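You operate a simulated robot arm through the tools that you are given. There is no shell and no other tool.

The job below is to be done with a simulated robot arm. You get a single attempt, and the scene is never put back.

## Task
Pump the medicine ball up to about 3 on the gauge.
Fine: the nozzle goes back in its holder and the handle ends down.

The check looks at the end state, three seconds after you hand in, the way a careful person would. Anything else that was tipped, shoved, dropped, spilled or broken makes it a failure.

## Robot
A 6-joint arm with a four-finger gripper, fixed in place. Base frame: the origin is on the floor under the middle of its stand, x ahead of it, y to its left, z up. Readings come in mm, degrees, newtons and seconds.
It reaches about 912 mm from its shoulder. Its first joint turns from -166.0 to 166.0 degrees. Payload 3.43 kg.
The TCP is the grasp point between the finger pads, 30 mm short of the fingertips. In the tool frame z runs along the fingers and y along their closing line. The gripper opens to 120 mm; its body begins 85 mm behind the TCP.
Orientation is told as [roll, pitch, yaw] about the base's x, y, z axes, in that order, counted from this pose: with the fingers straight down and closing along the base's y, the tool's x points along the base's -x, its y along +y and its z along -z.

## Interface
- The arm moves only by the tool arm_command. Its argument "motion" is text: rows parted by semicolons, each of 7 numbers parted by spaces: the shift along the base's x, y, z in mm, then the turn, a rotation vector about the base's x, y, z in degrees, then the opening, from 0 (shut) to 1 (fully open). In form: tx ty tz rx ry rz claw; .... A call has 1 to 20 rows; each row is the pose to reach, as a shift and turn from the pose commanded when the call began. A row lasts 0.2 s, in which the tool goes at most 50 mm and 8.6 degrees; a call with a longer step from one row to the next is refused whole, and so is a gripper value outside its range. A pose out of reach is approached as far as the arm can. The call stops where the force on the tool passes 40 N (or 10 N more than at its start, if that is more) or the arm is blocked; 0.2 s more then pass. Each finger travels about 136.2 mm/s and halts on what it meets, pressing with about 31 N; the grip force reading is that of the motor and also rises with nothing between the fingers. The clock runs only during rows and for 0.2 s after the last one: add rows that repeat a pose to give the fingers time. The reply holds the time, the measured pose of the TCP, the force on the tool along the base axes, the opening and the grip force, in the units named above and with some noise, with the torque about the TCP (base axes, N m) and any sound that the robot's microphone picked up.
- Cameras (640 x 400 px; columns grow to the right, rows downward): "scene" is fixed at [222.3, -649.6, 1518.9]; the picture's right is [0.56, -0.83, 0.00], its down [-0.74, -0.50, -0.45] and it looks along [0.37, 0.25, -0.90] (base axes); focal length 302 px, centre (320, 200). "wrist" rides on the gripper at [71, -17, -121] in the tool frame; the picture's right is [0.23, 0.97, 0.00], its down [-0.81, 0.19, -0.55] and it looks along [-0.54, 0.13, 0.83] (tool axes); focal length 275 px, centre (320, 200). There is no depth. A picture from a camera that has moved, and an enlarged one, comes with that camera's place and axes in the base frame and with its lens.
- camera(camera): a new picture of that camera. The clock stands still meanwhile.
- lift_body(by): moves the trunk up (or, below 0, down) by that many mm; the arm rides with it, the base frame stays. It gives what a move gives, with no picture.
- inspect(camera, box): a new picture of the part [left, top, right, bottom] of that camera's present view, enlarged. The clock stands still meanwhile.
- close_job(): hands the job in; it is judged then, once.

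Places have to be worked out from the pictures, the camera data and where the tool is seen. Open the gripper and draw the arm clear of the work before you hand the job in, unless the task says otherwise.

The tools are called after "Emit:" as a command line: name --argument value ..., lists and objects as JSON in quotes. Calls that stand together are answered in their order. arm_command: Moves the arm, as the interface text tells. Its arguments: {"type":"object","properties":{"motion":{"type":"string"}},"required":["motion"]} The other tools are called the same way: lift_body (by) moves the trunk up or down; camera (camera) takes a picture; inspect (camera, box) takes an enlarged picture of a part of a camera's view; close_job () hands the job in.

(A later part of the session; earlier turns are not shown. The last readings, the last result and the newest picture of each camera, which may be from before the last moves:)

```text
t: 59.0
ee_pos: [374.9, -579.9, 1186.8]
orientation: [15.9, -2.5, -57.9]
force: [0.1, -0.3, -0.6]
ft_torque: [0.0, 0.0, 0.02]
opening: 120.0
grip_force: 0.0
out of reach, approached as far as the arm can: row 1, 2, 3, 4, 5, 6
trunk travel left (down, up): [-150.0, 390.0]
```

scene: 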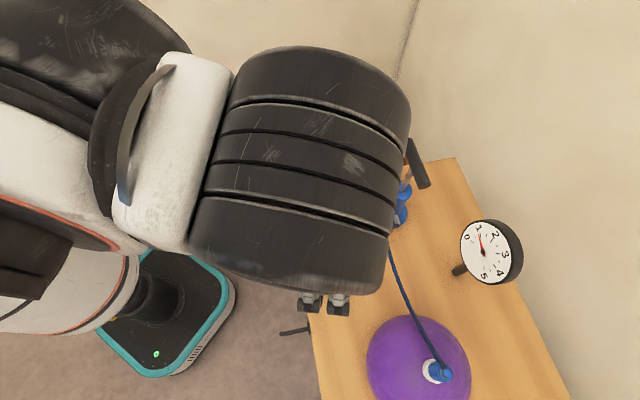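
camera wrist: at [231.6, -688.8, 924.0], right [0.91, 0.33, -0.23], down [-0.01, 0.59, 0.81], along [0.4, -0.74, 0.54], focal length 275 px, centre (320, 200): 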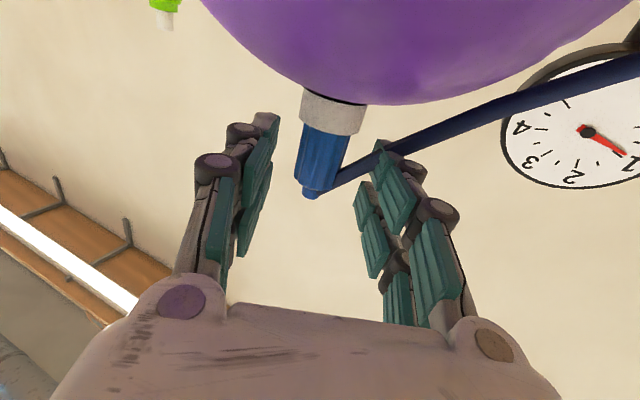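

It seems I am too high for the lowered trunk with the tool pointing down. I descend to about z=1090 while leveling the tool.

Emit:
arm_command --motion "5 2 -25 0 0 0 1; 10 4 -50 0 0 0 1; 15 6 -75 -1.1 3.9 0 1; 20 8 -100 -2.3 7.8 0 1; 25 10 -110 -3.4 11.6 0 1; 30 12 -110 -4.5 15.5 0 1; 30 12 -110 -4.5 15.5 0 1"

```text
t: 60.5
ee_pos: [383.1, -574.0, 1075.9]
orientation: [16.2, -0.3, -56.4]
force: [-0.8, 0.1, 0.3]
ft_torque: [-0.01, 0.03, -0.02]
opening: 119.9
grip_force: 0.1
out of reach, approached as far as the arm can: row 3, 4, 5, 6, 7
trunk travel left (down, up): [-150.0, 390.0]
```

The tool is stuck with a 16° sideways lean, which looks like a wrist joint limit after the way I came back. I test whether turning the yaw the other way while leveling frees it.

Emit:
arm_command --motion "0 0 0 0 0 7 1; 0 0 0 0 0 14 1; 0 0 0 0 0 21 1; 0 0 0 0 0 28 1; 0 0 0 0 0 28 1"

```text
t: 61.8
ee_pos: [389.2, -572.6, 1076.6]
orientation: [18.3, -1.8, -28.7]
force: [0.5, 0.4, -0.2]
ft_torque: [0.03, 0.0, 0.01]
opening: 120.3
grip_force: 0.0
out of reach, approached as far as the arm can: row 4, 5
trunk travel left (down, up): [-150.0, 390.0]
```

I look at the arm to understand its wrist configuration.

Emit:
camera --camera "scene"

Emit:
camera --camera "wrist"

```text
taken
```

scene: 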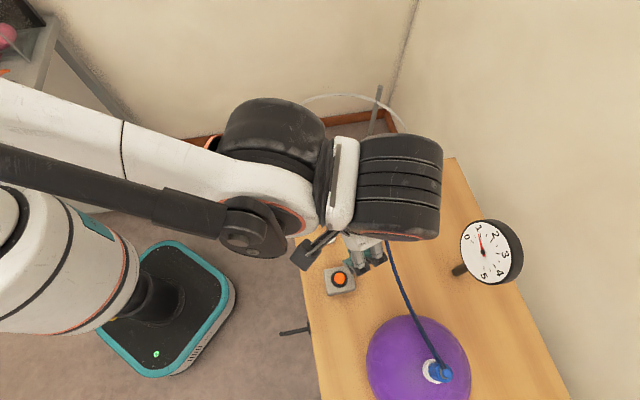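

```text
taken
camera wrist: at [298.0, -585.1, 1184.4], right [0.23, 0.93, 0.3], down [0.7, -0.37, 0.61], along [0.68, 0.07, -0.73], focal length 275 px, centre (320, 200)
```

wrist: 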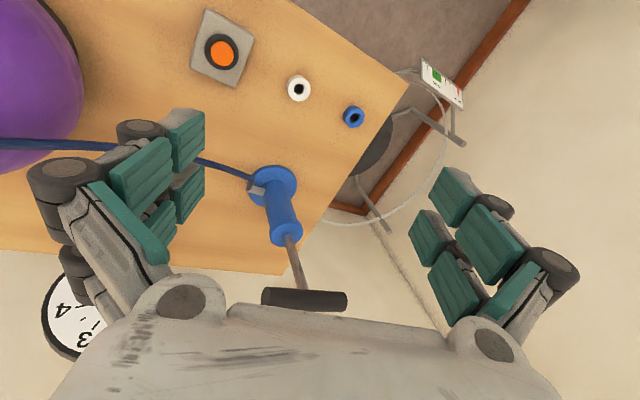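

The picture shows a UR-style wrist. I try leveling again from this yaw, allowing more time, and slightly farther out.

Emit:
arm_command --motion "0 0 0 -3.8 2.6 0 1; 0 0 0 -7.6 5.2 0 1; 0 0 0 -11.4 7.7 0 1; 0 0 0 -15.2 10.3 0 1; 0 0 0 -15.2 10.3 0 1; 0 0 0 -15.2 10.3 0 1"

```text
t: 63.1
ee_pos: [390.3, -570.9, 1077.4]
orientation: [13.3, -9.1, -29.6]
force: [-0.3, 0.2, 0.3]
ft_torque: [0.01, 0.02, -0.01]
opening: 120.3
grip_force: 0.2
out of reach, approached as far as the arm can: row 1, 2, 3, 4, 5, 6
trunk travel left (down, up): [-150.0, 390.0]
```

The wrist appears to be in a flipped branch (forearm roll near its limit), so I must unwind along the path I came. First I yaw back by -40° while moving toward the ball side at a safe height.

Emit:
arm_command --motion "-6 -10 3 0 0 -8 1; -12 -20 6 0 0 -16 1; -18 -30 9 0 0 -24 1; -24 -40 12 0 0 -32 1; -30 -50 15 0 0 -40 1; -30 -50 15 0 0 -40 1"

```text
t: 64.5
ee_pos: [363.6, -613.3, 1088.3]
orientation: [15.2, -9.4, -61.8]
force: [-0.3, 0.3, 0.7]
ft_torque: [0.0, -0.02, 0.02]
opening: 119.7
grip_force: 0.1
out of reach, approached as far as the arm can: row 5, 6
trunk travel left (down, up): [-150.0, 390.0]
```

Next I raise the tool back toward horizontal pointing at the ball side, reversing my earlier path.

Emit:
arm_command --motion "-3 -6 0 -6.8 -2.5 -2.1 1; -6 -12 1 -13.6 -5 -4.3 1; -9 -18 1 -20.5 -7.4 -6.4 1; -12 -24 2 -27.3 -9.9 -8.6 1; -15 -30 2 -34.1 -12.4 -10.7 1; -18 -36 3 -40.9 -14.9 -12.9 1; -21 -42 3 -47.7 -17.4 -15 1; -24 -48 4 -54.5 -19.9 -17.2 1; -27 -54 4 -61.4 -22.3 -19.3 1; -30 -60 5 -68.2 -24.8 -21.5 1; -33 -66 5 -75 -27.3 -23.6 1; -33 -66 5 -75 -27.3 -23.6 1"

Emit:
camera --camera "scene"

```text
t: 67.2
ee_pos: [323.0, -681.3, 1099.3]
orientation: [97.1, -82.6, -164.6]
force: [0.4, -0.7, -0.2]
ft_torque: [-0.01, -0.01, 0.01]
opening: 120.2
grip_force: 0.1
out of reach, approached as far as the arm can: row 6, 7, 8, 9, 10, 11, 12
trunk travel left (down, up): [-150.0, 390.0]
```

```text
taken
```

scene: 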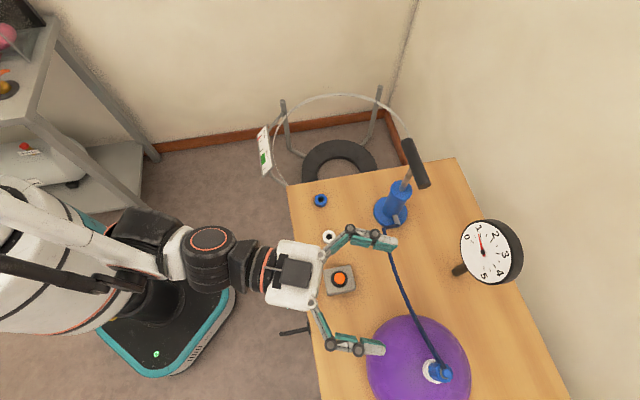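

The tool is horizontal again. Now I reverse the yaw by -40° while moving back to where I turned it before.

Emit:
arm_command --motion "14 14 0 0 0 -5.4 1; 28 28 0 0 0 -10.7 1; 43 43 0 0 0 -16 1; 57 57 0 0 0 -21.4 1; 71 71 0 0 0 -26.8 1; 85 85 0 0 0 -32 1; 99 99 0 0 0 -37.4 1; 113 113 -3 0 0 -42.7 1; 113 113 -3 0 0 -42.7 1"

```text
t: 69.2
ee_pos: [436.7, -569.1, 1100.0]
orientation: [90.3, -84.0, 157.0]
force: [0.9, -0.1, 0.0]
ft_torque: [0.01, 0.01, -0.04]
opening: 120.1
grip_force: 0.0
trunk travel left (down, up): [-150.0, 390.0]
```

Back in the reachable branch with no complaint. Now I rotate the tool down again about its closing line.

Emit:
arm_command --motion "0 0 0 7.5 -3.2 0 1; 0 0 0 15.1 -6.3 0 1; 0 0 -2 22.6 -9.5 0 1; 0 0 -4 30.2 -12.6 0 1; 0 0 -6 37.7 -15.8 0 1; 0 0 -8 45.3 -18.9 0 1; 0 0 -10 52.8 -22.1 0 1; 0 0 -12 60.4 -25.2 0 1; 0 0 -14 67.9 -28.4 0 1; 0 0 -16 75.5 -31.5 0 1; 0 0 -18 83 -34.7 0 1; 0 0 -18 83 -34.7 0 1"

Emit:
inspect --camera "scene" --box '[420, 200, 560, 300]'

```text
t: 71.8
ee_pos: [434.3, -567.3, 1080.8]
orientation: [0.0, 0.0, -118.7]
force: [0.0, -0.8, -0.4]
ft_torque: [0.04, 0.01, 0.02]
opening: 120.0
grip_force: 0.0
trunk travel left (down, up): [-150.0, 390.0]
```

```text
4.00 times, centred on (490, 250) of scene
camera zoom: at [222.3, -649.6, 1518.9], right [0.56, -0.83, 0.0], down [-0.74, -0.5, -0.45], along [0.37, 0.25, -0.9], focal length 1207 px, centre (-360, 0)
```

zoom: 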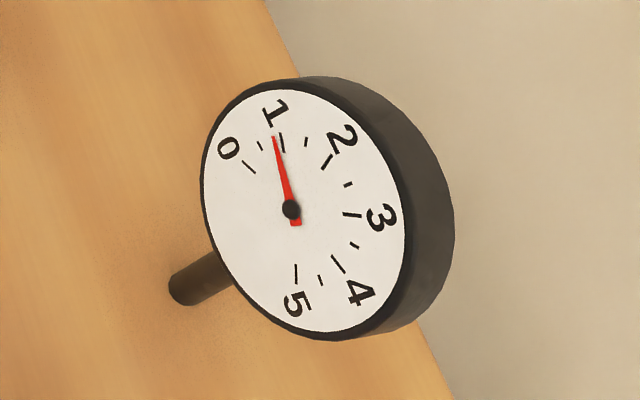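

Tool is level again at yaw -118.7 and the gauge is steady near 0.85. I move over the pump handle with yaw -134 and check alignment.

Emit:
arm_command --motion "29 -9 10 0 0 -3 1; 58 -19 20 0 0 -6 1; 87 -28 20 0 0 -9 1; 116 -38 20 0 0 -12 1; 145 -47 20 0 0 -15.5 1; 172 -56 20 0 0 -15.5 1; 172 -56 20 0 0 -15.5 1"

Emit:
camera --camera "wrist"

Emit:
inspect --camera "wrist" --box '[260, 60, 420, 220]'

```text
t: 73.3
ee_pos: [608.0, -625.1, 1102.3]
orientation: [0.0, -0.1, -134.2]
force: [-0.4, 0.4, -0.2]
ft_torque: [0.04, 0.04, -0.03]
opening: 119.8
grip_force: 0.0
trunk travel left (down, up): [-150.0, 390.0]
```

```text
taken
camera wrist: at [645.5, -564.0, 1223.6], right [0.86, -0.51, 0.0], down [-0.43, -0.71, 0.55], along [-0.28, -0.47, -0.83], focal length 275 px, centre (320, 200)
```

wrist: 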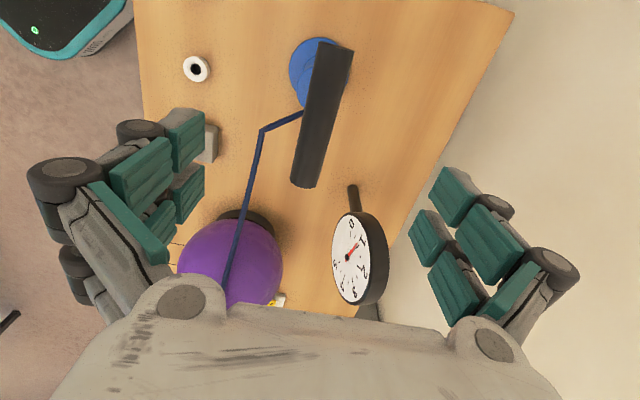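

```text
2.50 times, centred on (340, 140) of wrist
camera zoom: at [645.5, -564.0, 1223.6], right [0.86, -0.51, 0.0], down [-0.43, -0.71, 0.55], along [-0.28, -0.47, -0.83], focal length 688 px, centre (270, 350)
```

zoom: 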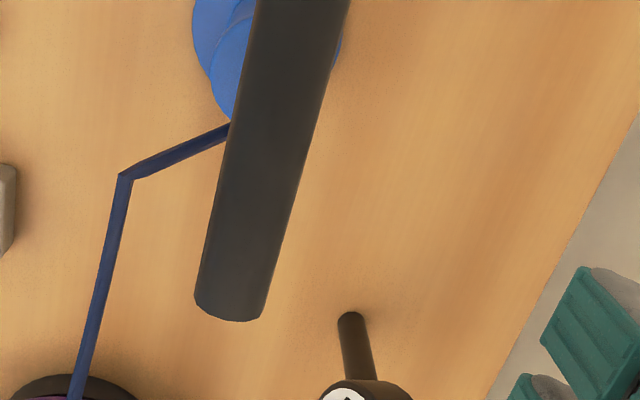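

The bar sits 2.7 mm off along the closing line and is well aligned. I centre on it and descend so the bar lies between the pads, about 18 mm below the TCP.

Emit:
arm_command --motion "0.2 4.1 0 0 0 0 0.7; 0.2 4.1 -20 0 0 0 0.6; 0.2 4.1 -40 0 0 0 0.5; 0.2 4.1 -60 0 0 0 0.5; 0.2 4.1 -74 0 0 0 0.5; 0.2 4.1 -74 0 0 0 0.5"

Emit:
camera --camera "wrist"

Emit:
inspect --camera "scene" --box '[340, 90, 500, 240]'

```text
t: 74.8
ee_pos: [608.0, -619.8, 1027.3]
orientation: [0.0, -0.1, -134.2]
force: [0.1, -0.4, 0.1]
ft_torque: [0.03, 0.0, 0.0]
opening: 60.2
grip_force: 0.1
trunk travel left (down, up): [-150.0, 390.0]
```

```text
taken
camera wrist: at [645.8, -557.8, 1147.7], right [0.86, -0.51, 0.0], down [-0.43, -0.71, 0.55], along [-0.28, -0.48, -0.83], focal length 275 px, centre (320, 200)
```

wrist: 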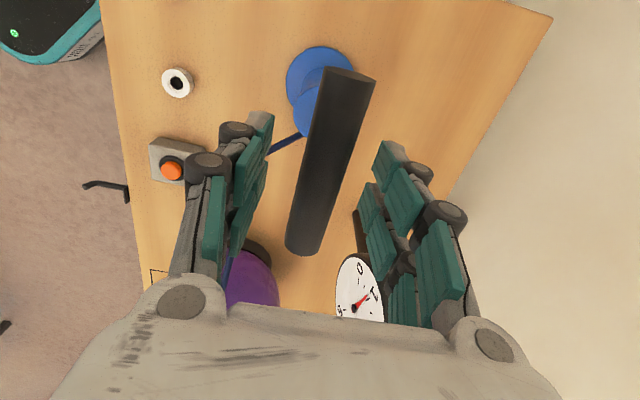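

```text
2.67 times, centred on (420, 165) of scene
camera zoom: at [222.3, -649.6, 1518.9], right [0.56, -0.83, 0.0], down [-0.74, -0.5, -0.45], along [0.37, 0.25, -0.9], focal length 804 px, centre (53, 293)
```

zoom: 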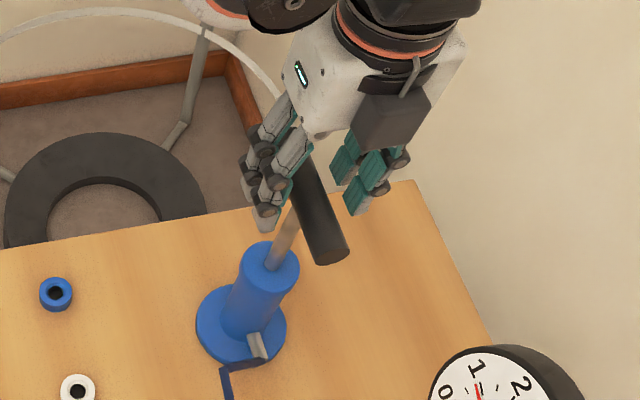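

The bar is within 1 mm of centre between the pads. I close on it.

Emit:
arm_command --motion "0.7 -0.7 0 0 0 0 0.4; 0.7 -0.7 0 0 0 0 0.25; 0.7 -0.7 0 0 0 0 0.1; 0.7 -0.7 0 0 0 0 0; 0.7 -0.7 0 0 0 0 0"

Emit:
camera --camera "wrist"

```text
t: 76.0
ee_pos: [610.6, -621.3, 1025.8]
orientation: [0.0, -0.1, -134.2]
force: [10.3, -8.3, 0.6]
ft_torque: [-0.14, -0.43, -1.59]
opening: 25.2
grip_force: 45.0
trunk travel left (down, up): [-150.0, 390.0]
```

```text
taken
camera wrist: at [647.1, -558.9, 1146.5], right [0.86, -0.51, 0.0], down [-0.43, -0.71, 0.55], along [-0.28, -0.47, -0.83], focal length 275 px, centre (320, 200)
```

wrist: 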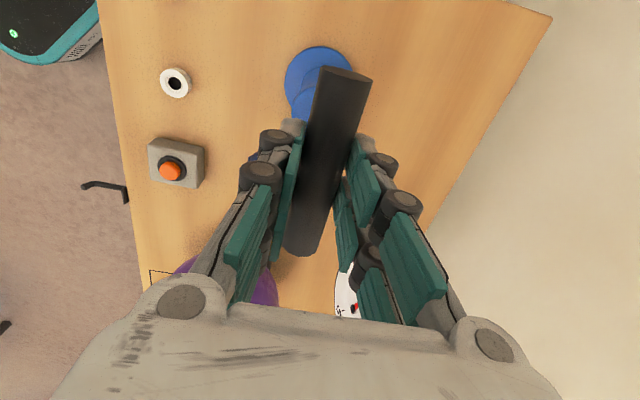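

Gripped, with a small side force and twist from misalignment. I relax it by shifting 1.5 mm and turning -1.5°.

Emit:
arm_command --motion "1 -1 0 0 0 -1 0; 1.2 -1.2 0 0 0 -1.5 0; 1.2 -1.2 0 0 0 -1.5 0"

```text
t: 76.8
ee_pos: [609.8, -619.4, 1026.4]
orientation: [-0.1, -0.1, -135.6]
force: [-1.7, 2.1, -5.8]
ft_torque: [-0.22, 0.42, 1.49]
opening: 25.2
grip_force: 44.6
trunk travel left (down, up): [-150.0, 390.0]
```

Twist reversed sign, so half of that turn is right. I correct by +0.7° and start pushing the handle down 25 mm to feel the resistance.

Emit:
arm_command --motion "0 0 0 0 0 0.7 0; 0 0 -5 0 0 0.7 0; 0 0 -10 0 0 0.7 0; 0 0 -15 0 0 0.7 0; 0 0 -20 0 0 0.7 0; 0 0 -25 0 0 0.7 0"

Emit:
camera --camera "scene"

Emit:
inspect --camera "scene" --box '[420, 200, 560, 300]'

```text
t: 78.2
ee_pos: [611.0, -621.3, 1002.8]
orientation: [0.0, -0.1, -135.0]
force: [-5.5, 8.7, 1.7]
ft_torque: [0.77, -0.46, 0.05]
opening: 25.3
grip_force: 44.9
trunk travel left (down, up): [-150.0, 390.0]
```

```text
taken
```

scene: 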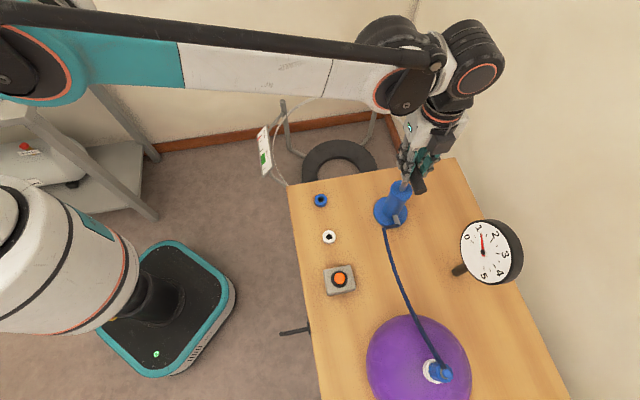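

```text
4.00 times, centred on (490, 250) of scene
camera zoom: at [222.3, -649.6, 1518.9], right [0.56, -0.83, 0.0], down [-0.74, -0.5, -0.45], along [0.37, 0.25, -0.9], focal length 1207 px, centre (-360, 0)
```

zoom: 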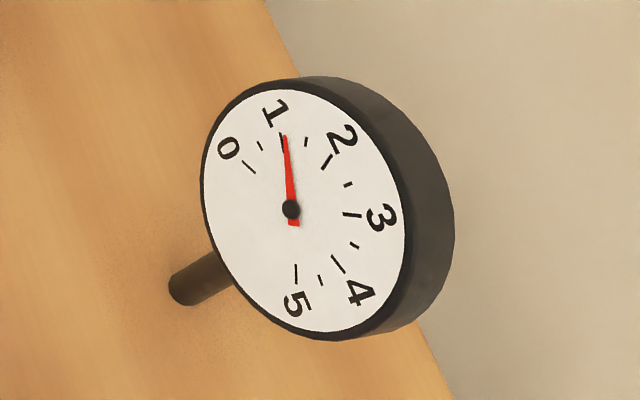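

The gauge rose to about 1.05 for 25 mm of travel with very low force, and the scene view shows it clearly. I continue the stroke down another 55 mm.

Emit:
arm_command --motion "-0.4 0.8 -5 0 0 0 0; -0.4 0.8 -10 0 0 0 0; -0.4 0.8 -15 0 0 0 0; -0.4 0.8 -20 0 0 0 0; -0.4 0.8 -25 0 0 0 0; -0.4 0.8 -30 0 0 0 0; -0.4 0.8 -35 0 0 0 0; -0.4 0.8 -40 0 0 0 0; -0.4 0.8 -45 0 0 0 0; -0.4 0.8 -50 0 0 0 0; -0.4 0.8 -55 0 0 0 0"

Emit:
inspect --camera "scene" --box '[420, 200, 560, 300]'

Emit:
inspect --camera "scene" --box '[360, 120, 460, 240]'

```text
t: 80.5
ee_pos: [610.0, -620.4, 948.0]
orientation: [0.0, 0.0, -135.1]
force: [-6.0, 1.3, 1.4]
ft_torque: [-0.37, 0.63, -0.02]
opening: 25.1
grip_force: 45.2
trunk travel left (down, up): [-150.0, 390.0]
heard: click
```

```text
4.00 times, centred on (490, 250) of scene
camera zoom: at [222.3, -649.6, 1518.9], right [0.56, -0.83, 0.0], down [-0.74, -0.5, -0.45], along [0.37, 0.25, -0.9], focal length 1207 px, centre (-360, 0)
```

zoom: 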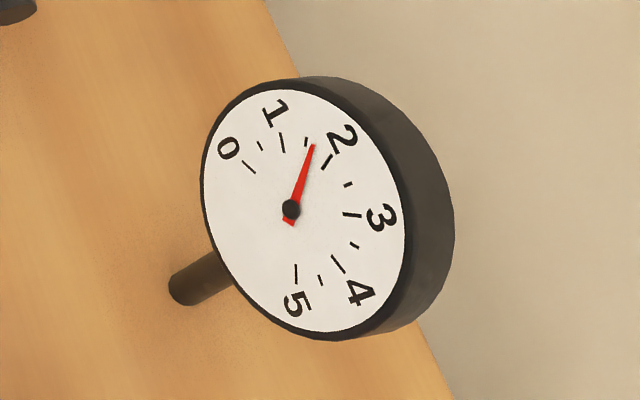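

```text
3.33 times, centred on (410, 180) of scene
camera zoom: at [222.3, -649.6, 1518.9], right [0.56, -0.83, 0.0], down [-0.74, -0.5, -0.45], along [0.37, 0.25, -0.9], focal length 1006 px, centre (20, 267)
```

zoom: 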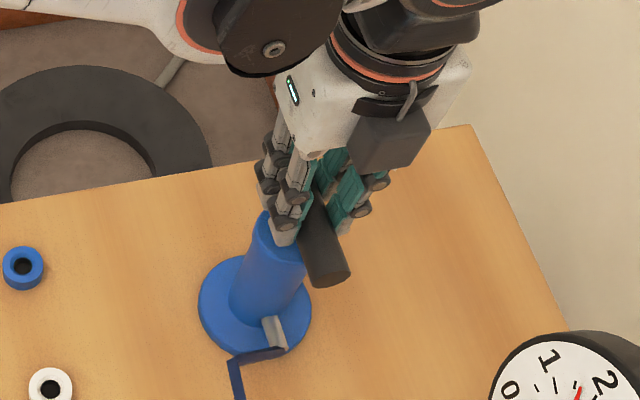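

The gauge is at about 1.6 now, and I heard a click, perhaps the end of stroke. I try 6 mm more to see whether the handle is at the bottom.

Emit:
arm_command --motion "-0.3 0 -3 0 0 0 0; -0.3 0 -6 0 0 0 0"

Emit:
inspect --camera "scene" --box '[420, 200, 560, 300]'

Emit:
inspect --camera "scene" --box '[400, 330, 480, 400]'

```text
t: 81.2
ee_pos: [609.6, -620.5, 944.3]
orientation: [0.2, 0.0, -135.0]
force: [4.3, -8.9, 29.8]
ft_torque: [-0.21, -0.14, 0.0]
opening: 25.8
grip_force: 44.9
trunk travel left (down, up): [-150.0, 390.0]
```

```text
4.00 times, centred on (490, 250) of scene
camera zoom: at [222.3, -649.6, 1518.9], right [0.56, -0.83, 0.0], down [-0.74, -0.5, -0.45], along [0.37, 0.25, -0.9], focal length 1207 px, centre (-360, 0)
```

zoom: 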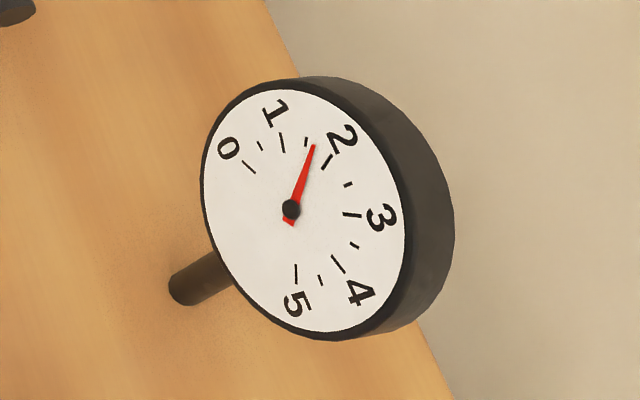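

```text
5.71 times, centred on (440, 365) of scene
camera zoom: at [222.3, -649.6, 1518.9], right [0.56, -0.83, 0.0], down [-0.74, -0.5, -0.45], along [0.37, 0.25, -0.9], focal length 1724 px, centre (-366, -743)
```

zoom: 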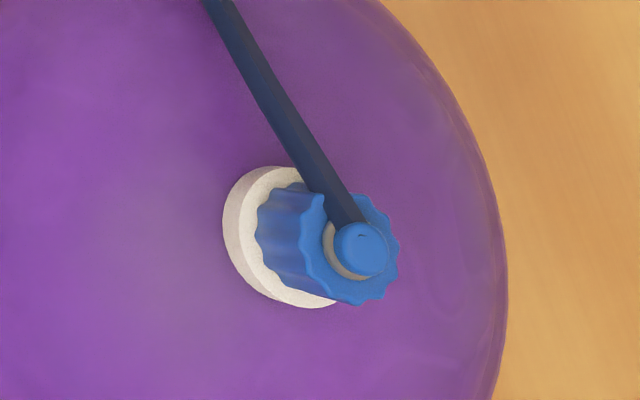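

The handle hit its stop (30 N) with about 79 mm of stroke, giving about 0.78 per stroke; the nozzle is still well seated. I pull the handle back up to near the top.

Emit:
arm_command --motion "0 0 4 0 0 0 0; 0 0 10 0 0 0 0; 0 0 18 0 0 0 0; 0 0 26 0 0 0 0; 0 0 34 0 0 0 0; 0 0 42 0 0 0 0; 0 0 50 0 0 0 0; 0 0 58 0 0 0 0; 0 0 66 0 0 0 0; 0 0 74 0 0 0 0; 0 0 80 0 0 0 0; 0 0 83 0 0 0 0"

Emit:
inspect --camera "scene" --box '[420, 200, 560, 300]'

Emit:
inspect --camera "scene" --box '[360, 120, 460, 240]'

```text
t: 83.8
ee_pos: [608.6, -620.6, 1023.0]
orientation: [0.0, -0.1, -134.9]
force: [-0.3, 5.9, -2.4]
ft_torque: [0.14, -0.15, -0.05]
opening: 25.4
grip_force: 45.2
trunk travel left (down, up): [-150.0, 390.0]
heard: click
```

```text
4.00 times, centred on (490, 250) of scene
camera zoom: at [222.3, -649.6, 1518.9], right [0.56, -0.83, 0.0], down [-0.74, -0.5, -0.45], along [0.37, 0.25, -0.9], focal length 1207 px, centre (-360, 0)
```

zoom: 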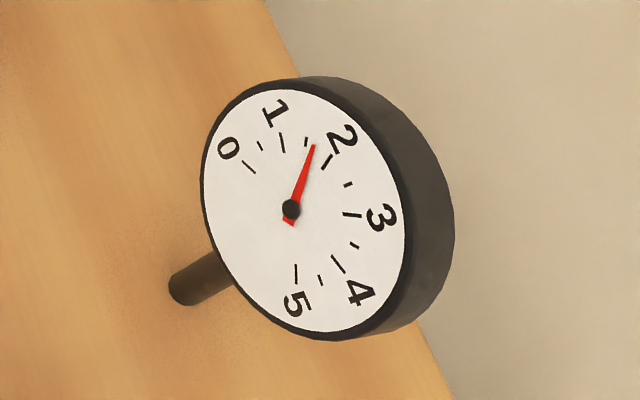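

```text
3.33 times, centred on (410, 180) of scene
camera zoom: at [222.3, -649.6, 1518.9], right [0.56, -0.83, 0.0], down [-0.74, -0.5, -0.45], along [0.37, 0.25, -0.9], focal length 1006 px, centre (20, 267)
```

zoom: 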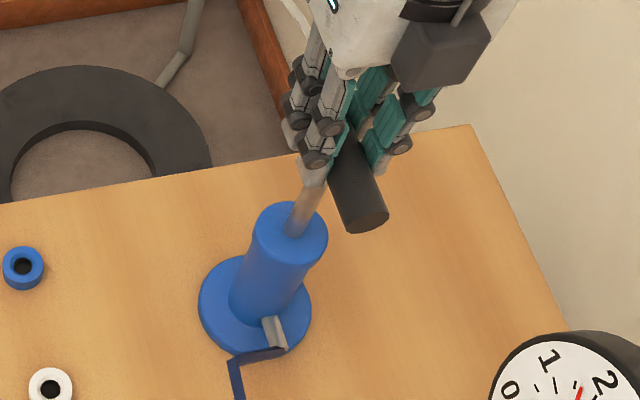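

The handle is up and the gauge holds at about 1.63. Now the second full stroke down.

Emit:
arm_command --motion "0 0.5 -6 0 0 0 0; 0 0.5 -12 0 0 0 0; 0 0.5 -18 0 0 0 0; 0 0.5 -24 0 0 0 0; 0 0.5 -30 0 0 0 0; 0 0.5 -36 0 0 0 0; 0 0.5 -42 0 0 0 0; 0 0.5 -48 0 0 0 0; 0 0.5 -54 0 0 0 0; 0 0.5 -60 0 0 0 0; 0 0.5 -66 0 0 0 0; 0 0.5 -72 0 0 0 0; 0 0.5 -77 0 0 0 0"

Emit:
inspect --camera "scene" --box '[420, 200, 560, 300]'

```text
t: 86.5
ee_pos: [610.6, -620.9, 945.8]
orientation: [0.1, -0.2, -135.0]
force: [11.8, -13.3, 3.1]
ft_torque: [-0.49, -0.16, -0.12]
opening: 25.0
grip_force: 45.1
trunk travel left (down, up): [-150.0, 390.0]
heard: click
```

```text
4.00 times, centred on (490, 250) of scene
camera zoom: at [222.3, -649.6, 1518.9], right [0.56, -0.83, 0.0], down [-0.74, -0.5, -0.45], along [0.37, 0.25, -0.9], focal length 1207 px, centre (-360, 0)
```

zoom: 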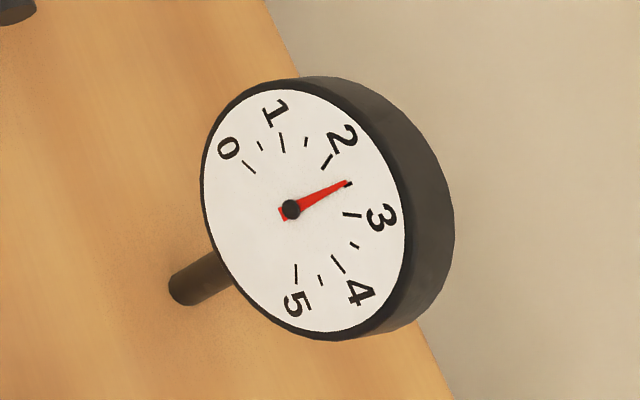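

The gauge now reads about 2.5 with the handle down, so about 0.011 per mm. I need about +0.5, so I raise the handle only 40 mm this time, then push down and read.

Emit:
arm_command --motion "0.8 -1 5 0 0 0 0; 0.8 -1 12 0 0 0 0; 0.8 -1 20 0 0 0 0; 0.8 -1 28 0 0 0 0; 0.8 -1 35 0 0 0 0; 0.8 -1 40 0 0 0 0; 0.8 -1 40 0 0 0 0"

Emit:
inspect --camera "scene" --box '[420, 200, 560, 300]'

```text
t: 88.2
ee_pos: [609.7, -620.1, 985.7]
orientation: [0.0, -0.1, -135.0]
force: [0.5, 2.0, -2.3]
ft_torque: [0.33, -0.33, 0.07]
opening: 25.3
grip_force: 44.9
trunk travel left (down, up): [-150.0, 390.0]
heard: click
```

```text
4.00 times, centred on (490, 250) of scene
camera zoom: at [222.3, -649.6, 1518.9], right [0.56, -0.83, 0.0], down [-0.74, -0.5, -0.45], along [0.37, 0.25, -0.9], focal length 1207 px, centre (-360, 0)
```

zoom: 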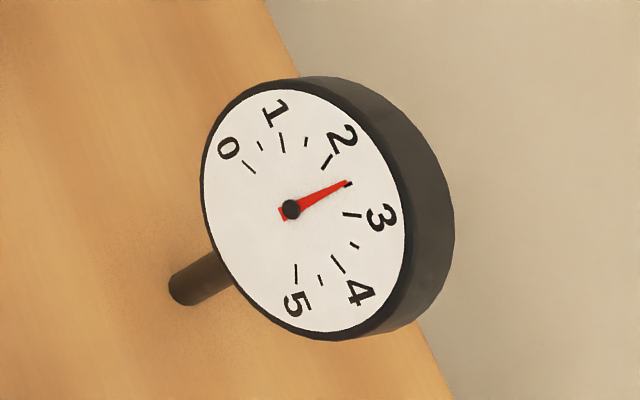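

The gauge holds at 2.5 with the handle part-way up. I push down about 40 mm to the bottom.

Emit:
arm_command --motion "0 0 -6 0 0 0 0; 0 0 -12 0 0 0 0; 0 0 -18 0 0 0 0; 0 0 -24 0 0 0 0; 0 0 -30 0 0 0 0; 0 0 -36 0 0 0 0; 0 0 -39 0 0 0 0"

Emit:
inspect --camera "scene" --box '[420, 200, 560, 300]'

```text
t: 89.8
ee_pos: [610.4, -620.0, 948.2]
orientation: [0.0, 0.0, -135.1]
force: [-6.9, 8.0, 0.9]
ft_torque: [0.06, 0.28, -0.07]
opening: 25.2
grip_force: 45.0
trunk travel left (down, up): [-150.0, 390.0]
heard: click
```

```text
4.00 times, centred on (490, 250) of scene
camera zoom: at [222.3, -649.6, 1518.9], right [0.56, -0.83, 0.0], down [-0.74, -0.5, -0.45], along [0.37, 0.25, -0.9], focal length 1207 px, centre (-360, 0)
```

zoom: 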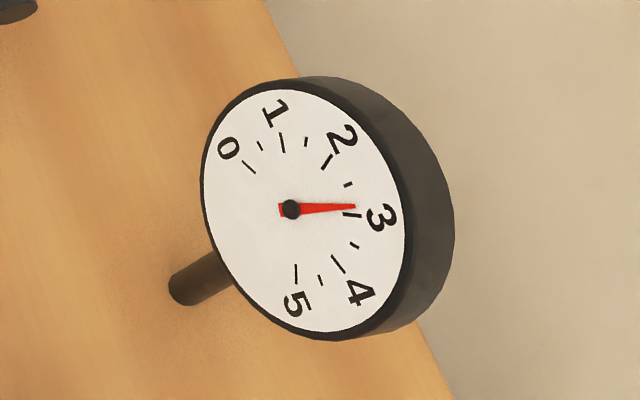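

The needle is at about 2.88. A small extra stroke of about 11 mm should bring it to 3.0.

Emit:
arm_command --motion "-0.4 0.5 4 0 0 0 0; -0.4 0.5 8 0 0 0 0; -0.4 0.5 11 0 0 0 0; -0.4 0.5 11 0 0 0 0; -0.4 0.5 7 0 0 0 0; -0.4 0.5 3 0 0 0 0; -0.4 0.5 -1 0 0 0 0; -0.4 0.5 -2 0 0 0 0; -0.4 0.5 -2 0 0 0 0"

Emit:
inspect --camera "scene" --box '[420, 200, 560, 300]'

Emit:
inspect --camera "scene" --box '[360, 120, 460, 240]'

```text
t: 91.8
ee_pos: [610.1, -620.1, 946.2]
orientation: [0.1, -0.1, -135.0]
force: [-0.4, -1.9, 2.3]
ft_torque: [-0.19, 0.03, -0.01]
opening: 25.0
grip_force: 45.4
trunk travel left (down, up): [-150.0, 390.0]
```

```text
4.00 times, centred on (490, 250) of scene
camera zoom: at [222.3, -649.6, 1518.9], right [0.56, -0.83, 0.0], down [-0.74, -0.5, -0.45], along [0.37, 0.25, -0.9], focal length 1207 px, centre (-360, 0)
```

zoom: 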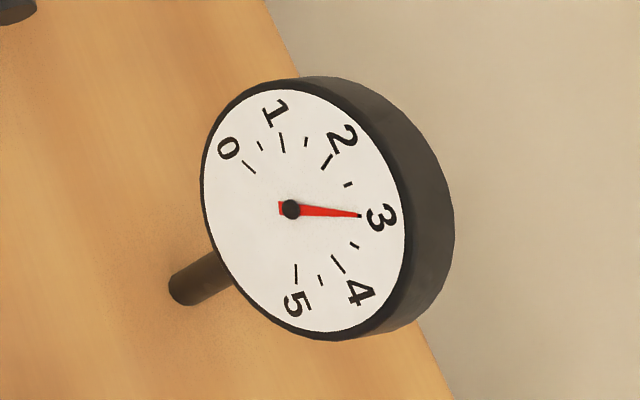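

```text
3.33 times, centred on (410, 180) of scene
camera zoom: at [222.3, -649.6, 1518.9], right [0.56, -0.83, 0.0], down [-0.74, -0.5, -0.45], along [0.37, 0.25, -0.9], focal length 1006 px, centre (20, 267)
```

zoom: 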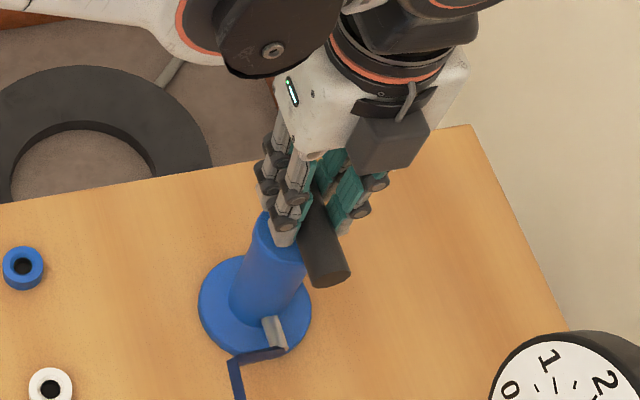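

The needle points exactly at 3 and the handle is down. I release the handle and lift clear straight up.

Emit:
arm_command --motion "0 0 0 0 0 0 0.15; 0 0 0 0 0 0 0.3; 0 0 0 0 0 0 0.5; 0 0 0 0 0 0 0.5; 0 0 30 0 0 0 0.5; 0 0 70 0 0 0 0.5; 0 0 110 0 0 0 0.6; 0 0 140 0 0 0 0.7"

Emit:
camera --camera "scene"

Emit:
camera --camera "wrist"

Emit:
inspect --camera "scene" --box '[400, 330, 480, 400]'

```text
t: 93.5
ee_pos: [608.5, -618.3, 1088.2]
orientation: [0.0, -0.1, -135.0]
force: [0.7, -0.4, 0.2]
ft_torque: [-0.03, 0.01, 0.05]
opening: 84.1
grip_force: 0.0
trunk travel left (down, up): [-150.0, 390.0]
```

```text
taken
```

scene: 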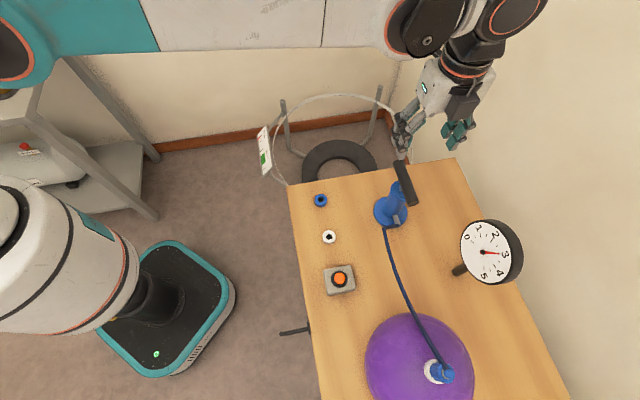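

```text
taken
camera wrist: at [646.0, -558.0, 1208.9], right [0.85, -0.53, 0.0], down [-0.44, -0.71, 0.55], along [-0.29, -0.47, -0.83], focal length 275 px, centre (320, 200)
```

wrist: 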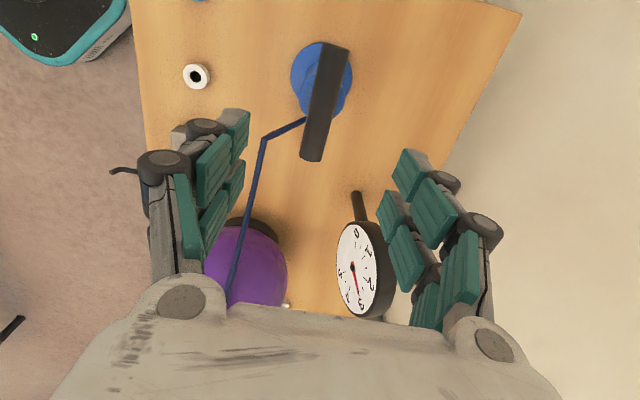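

```text
5.71 times, centred on (440, 365) of scene
camera zoom: at [222.3, -649.6, 1518.9], right [0.56, -0.83, 0.0], down [-0.74, -0.5, -0.45], along [0.37, 0.25, -0.9], focal length 1724 px, centre (-366, -743)
```

zoom: 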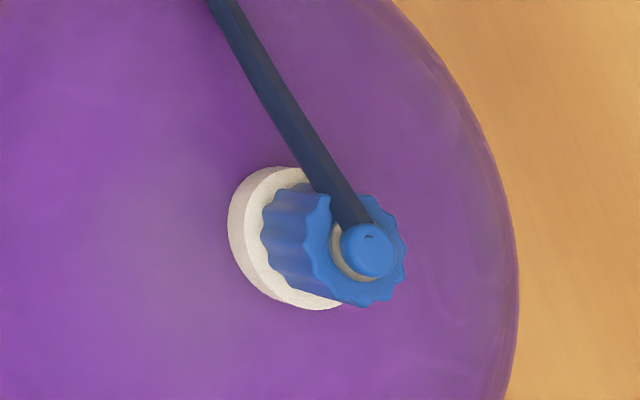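

The handle stays down and the gauge stays at 3; the ball has grown slightly, lifting the nozzle a few mm. Next I retrieve the nozzle from above: I move over the ball with yaw -147 so the hose direction runs along the finger gap.

Emit:
arm_command --motion "-32 -21 5 0 0 -1.2 0.8; -65 -42 8 0 0 -2.4 0.9; -97 -64 8 0 0 -3.6 1; -130 -85 8 0 0 -4.8 1; -162 -106 8 0 0 -6 1; -195 -127 8 0 0 -7.2 1; -227 -148 8 0 0 -8.4 1; -260 -170 8 0 0 -9.6 1; -292 -191 8 0 0 -11 1; -325 -212 8 0 0 -12.3 1; -325 -212 8 0 0 -12.3 1"

Emit:
camera --camera "wrist"

Emit:
camera --camera "scene"

```text
t: 96.0
ee_pos: [282.7, -833.3, 1092.7]
orientation: [0.1, 0.1, -147.3]
force: [0.2, -0.9, -0.9]
ft_torque: [0.0, -0.03, -0.03]
opening: 120.0
grip_force: 0.0
trunk travel left (down, up): [-150.0, 390.0]
```

```text
taken
camera wrist: at [333.9, -782.3, 1214.1], right [0.72, -0.69, 0.0], down [-0.58, -0.6, 0.55], along [-0.38, -0.4, -0.83], focal length 275 px, centre (320, 200)
```

wrist: 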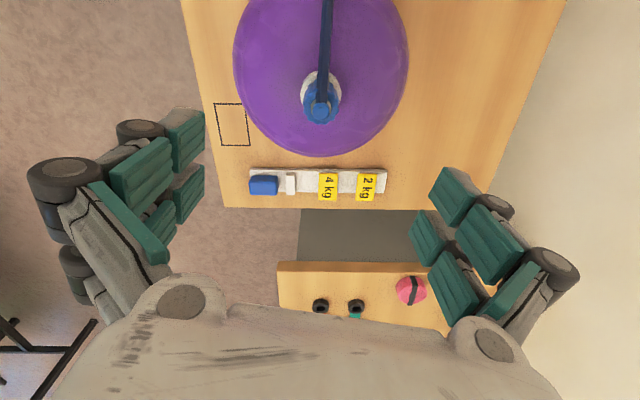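

```text
taken
```

scene: 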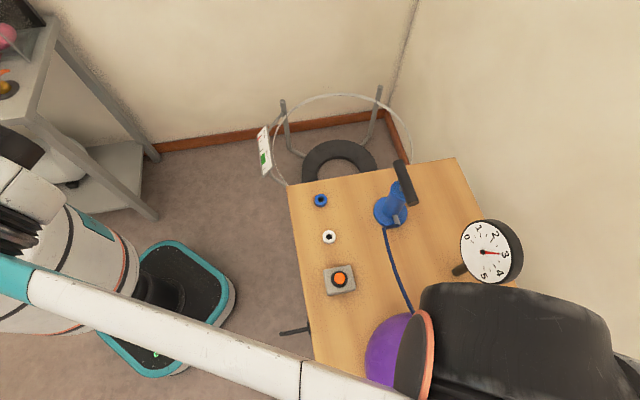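

Good view from above: the nozzle is standing in the valve and the hose runs along the gap direction. I zoom for its exact offset.

Emit:
inspect --camera "wrist" --box '[270, 50, 370, 150]'

```text
4.00 times, centred on (320, 100) of wrist
camera zoom: at [333.9, -782.3, 1214.1], right [0.72, -0.69, 0.0], down [-0.58, -0.6, 0.55], along [-0.38, -0.4, -0.83], focal length 1101 px, centre (320, 600)
```

zoom: 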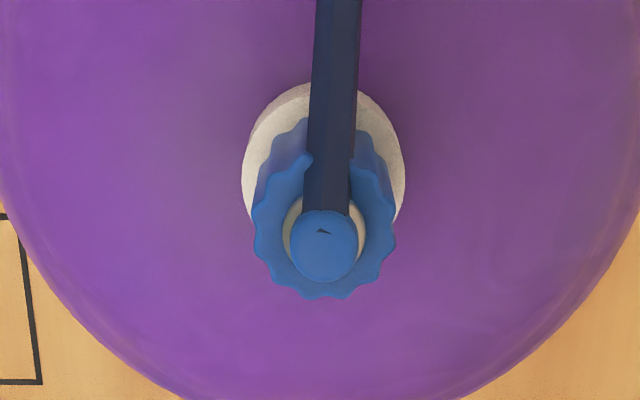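

The nozzle axis is at tool (18,-3.5), i.e. base (296.6,-822.4). I shift so it sits in the middle of the front finger pair's pads and descend to TCP z≈1009 with the fingers part open.

Emit:
arm_command --motion "1 3 -20 0 0 0 0.8; 2.2 5.5 -40 0 0 0 0.6; 2.2 5.5 -60 0 0 0 0.5; 2.2 5.5 -75 0 0 0 0.5; 2.2 5.5 -83 0 0 0 0.5; 2.2 5.5 -83 0 0 0 0.5"

Emit:
camera --camera "wrist"

Emit:
inspect --camera "wrist" --box '[240, 80, 400, 220]'

```text
t: 97.3
ee_pos: [287.9, -828.4, 1010.0]
orientation: [0.0, -0.2, -147.3]
force: [-1.0, -0.2, 0.3]
ft_torque: [0.0, 0.0, 0.0]
opening: 60.0
grip_force: 0.1
trunk travel left (down, up): [-150.0, 390.0]
```

```text
taken
camera wrist: at [338.3, -776.6, 1129.9], right [0.72, -0.69, 0.0], down [-0.58, -0.6, 0.55], along [-0.38, -0.4, -0.83], focal length 275 px, centre (320, 200)
```

wrist: 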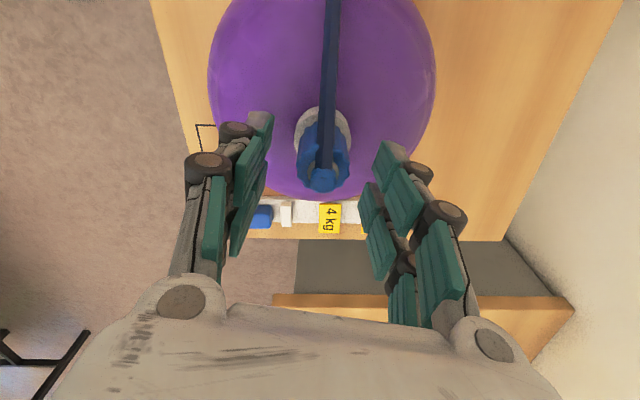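

```text
2.86 times, centred on (320, 150) of wrist
camera zoom: at [338.3, -776.6, 1129.9], right [0.72, -0.69, 0.0], down [-0.58, -0.6, 0.55], along [-0.38, -0.4, -0.83], focal length 786 px, centre (320, 343)
```

zoom: 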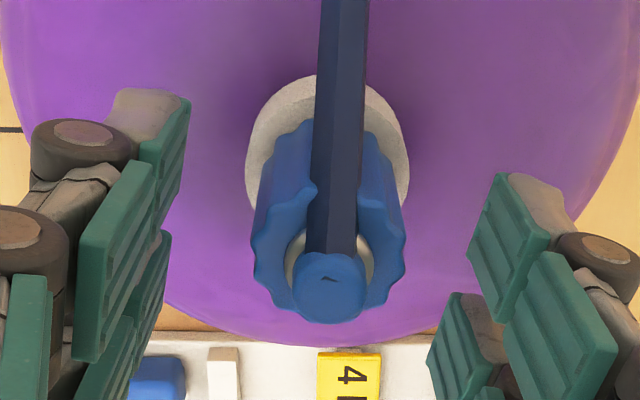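

The nozzle is at tool (12,-1.5), and the fingertips will end about 5 mm above the valve face. I centre and close.

Emit:
arm_command --motion "-0.8 1.3 -2 0 0 0 0.45; -0.8 1.3 -2 0 0 0 0.35; -0.8 1.3 -2 0 0 0 0.25; -0.8 1.3 -2 0 0 0 0.1; -0.8 1.3 -2 0 0 0 0; -0.8 1.3 -2 0 0 0 0"

Emit:
inspect --camera "wrist" --box '[240, 80, 400, 220]'

```text
t: 98.8
ee_pos: [287.0, -826.3, 1007.9]
orientation: [0.0, -0.2, -147.3]
force: [0.5, -3.4, 1.4]
ft_torque: [-0.09, -0.05, 0.0]
opening: 24.9
grip_force: 31.3
trunk travel left (down, up): [-150.0, 390.0]
```

```text
2.86 times, centred on (320, 150) of wrist
camera zoom: at [337.6, -775.4, 1128.4], right [0.72, -0.69, 0.0], down [-0.58, -0.6, 0.55], along [-0.38, -0.4, -0.83], focal length 786 px, centre (320, 343)
```

zoom: 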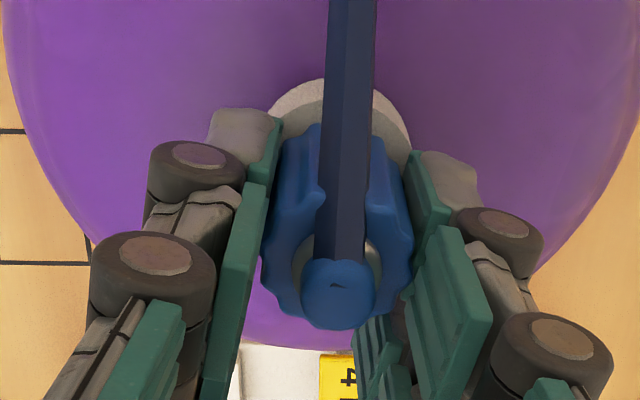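

Gripped at 24.9 mm with little side force. I lift just 5 mm at first and check that the nozzle moves with the fingers.

Emit:
arm_command --motion "0 -0.3 1 0 0 0 0; 0 -0.3 2 0 0 0 0; 0 -0.3 3.5 0 0 0 0; 0 -0.3 5 0 0 0 0"

Emit:
inspect --camera "wrist" --box '[240, 80, 400, 220]'

```text
t: 99.8
ee_pos: [285.3, -827.7, 1013.1]
orientation: [0.0, -0.1, -147.3]
force: [-0.2, -0.1, -0.2]
ft_torque: [-0.02, -0.01, -0.01]
opening: 24.8
grip_force: 30.8
trunk travel left (down, up): [-150.0, 390.0]
```

```text
2.86 times, centred on (320, 150) of wrist
camera zoom: at [336.8, -775.2, 1134.2], right [0.72, -0.69, 0.0], down [-0.58, -0.6, 0.55], along [-0.38, -0.4, -0.83], focal length 786 px, centre (320, 343)
```

zoom: 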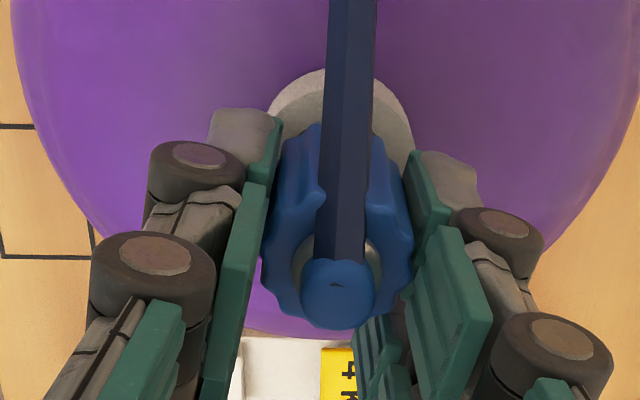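

The nozzle moved with the fingers and there is no force. I continue lifting slowly until the stem is well clear of the valve.

Emit:
arm_command --motion "0 0 3 0 0 0 0; 0 0 6 0 0 0 0; 0 0 10 0 0 0 0; 0 0 15 0 0 0 0; 0 0 21 0 0 0 0; 0 0 28 0 0 0 0; 0 0 35 0 0 0 0"

Emit:
camera --camera "wrist"

Emit:
inspect --camera "scene" --box '[420, 200, 560, 300]'

```text
t: 101.3
ee_pos: [286.4, -825.4, 1049.1]
orientation: [-0.1, 0.0, -147.4]
force: [0.4, -0.1, -0.5]
ft_torque: [0.01, -0.03, 0.01]
opening: 25.1
grip_force: 31.1
trunk travel left (down, up): [-150.0, 390.0]
```

```text
taken
camera wrist: at [336.9, -774.6, 1169.4], right [0.72, -0.69, 0.0], down [-0.58, -0.6, 0.55], along [-0.38, -0.4, -0.83], focal length 275 px, centre (320, 200)
```

wrist: 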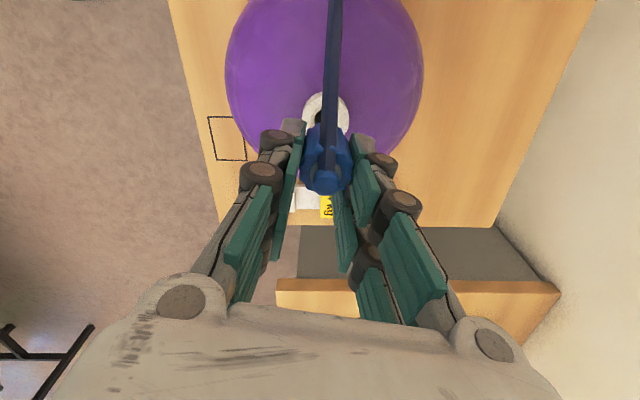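

```text
4.00 times, centred on (490, 250) of scene
camera zoom: at [222.3, -649.6, 1518.9], right [0.56, -0.83, 0.0], down [-0.74, -0.5, -0.45], along [0.37, 0.25, -0.9], focal length 1207 px, centre (-360, 0)
```

zoom: 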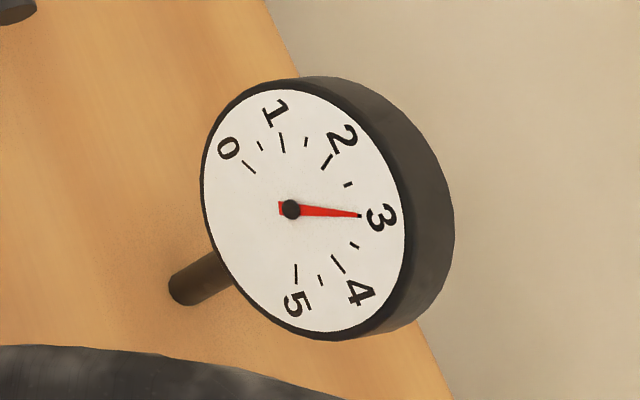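

The nozzle is out, held firmly, and the gauge still shows 3. I carry it at height to a hover above the holder, turning the yaw to -117 on the way.

Emit:
arm_command --motion "10 15 10 0 0 2 0; 30 46 10 0 0 4.5 0; 50 77 10 0 0 7 0; 70 108 10 0 0 9.5 0; 90 139 10 0 0 12 0; 110 170 10 0 0 14.5 0; 130 201 10 0 0 17 0; 150 232 10 0 0 19.5 0; 170 263 10 0 0 22 0; 190 294 10 0 0 24.5 0; 210 325 10 0 0 27 0; 230 356 0 0 0 30 0; 238.7 371.2 -15 0 0 30.3 0; 238.7 371.2 -40 0 0 30.3 0; 238.7 371.2 -70 0 0 30.3 0; 238.7 371.2 -100 0 0 30.3 0; 238.7 371.2 -100 0 0 30.3 0"

Emit:
camera --camera "wrist"

Emit:
camera --camera "scene"

```text
t: 105.0
ee_pos: [523.5, -453.6, 948.3]
orientation: [0.0, -0.1, -117.0]
force: [-0.8, 0.6, 0.0]
ft_torque: [0.03, 0.0, 0.02]
opening: 25.1
grip_force: 30.8
trunk travel left (down, up): [-150.0, 390.0]
```

```text
taken
camera wrist: at [541.4, -384.8, 1068.9], right [0.97, -0.24, 0.0], down [-0.2, -0.81, 0.55], along [-0.13, -0.54, -0.83], focal length 275 px, centre (320, 200)
```

wrist: 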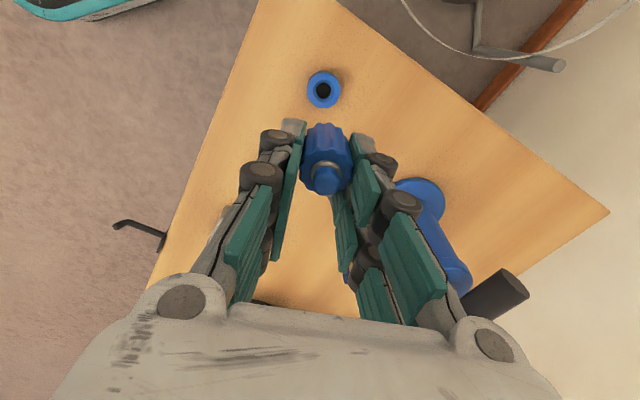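

```text
taken
```

scene: 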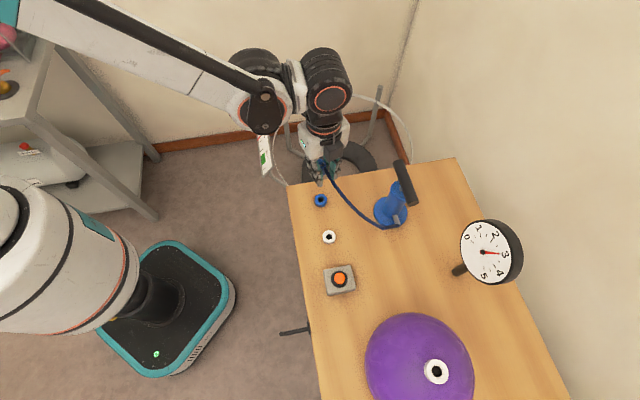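

The holder is visible just past the nozzle. I zoom in to measure the holder hole against the nozzle.

Emit:
inspect --camera "wrist" --box '[260, 50, 400, 210]'

Emit:
inspect --camera "scene" --box '[280, 130, 360, 220]'

```text
2.50 times, centred on (330, 130) of wrist
camera zoom: at [541.4, -384.8, 1068.9], right [0.97, -0.24, 0.0], down [-0.2, -0.81, 0.55], along [-0.13, -0.54, -0.83], focal length 688 px, centre (295, 375)
```

zoom: 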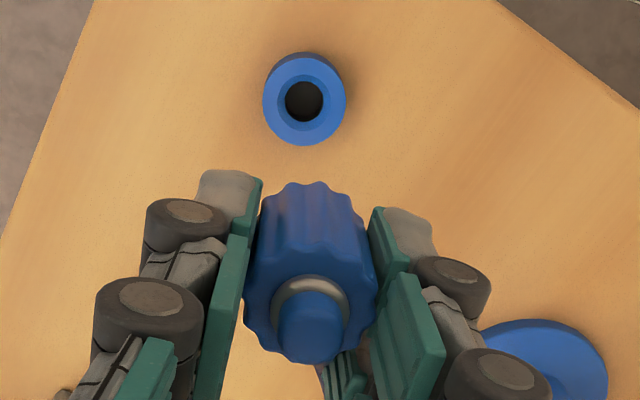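

```text
4.44 times, centred on (320, 175) of scene
camera zoom: at [222.3, -649.6, 1518.9], right [0.56, -0.83, 0.0], down [-0.74, -0.5, -0.45], along [0.37, 0.25, -0.9], focal length 1341 px, centre (320, 311)
```

zoom: 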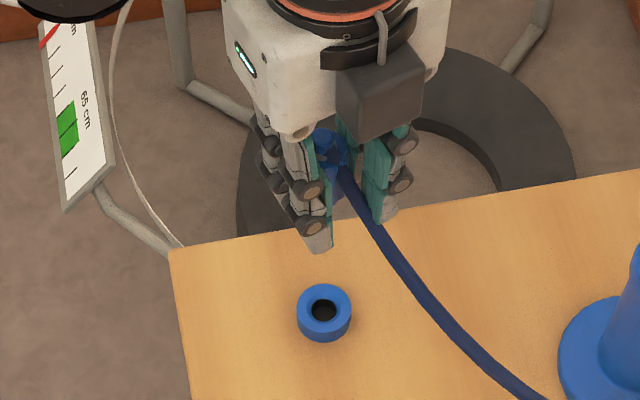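

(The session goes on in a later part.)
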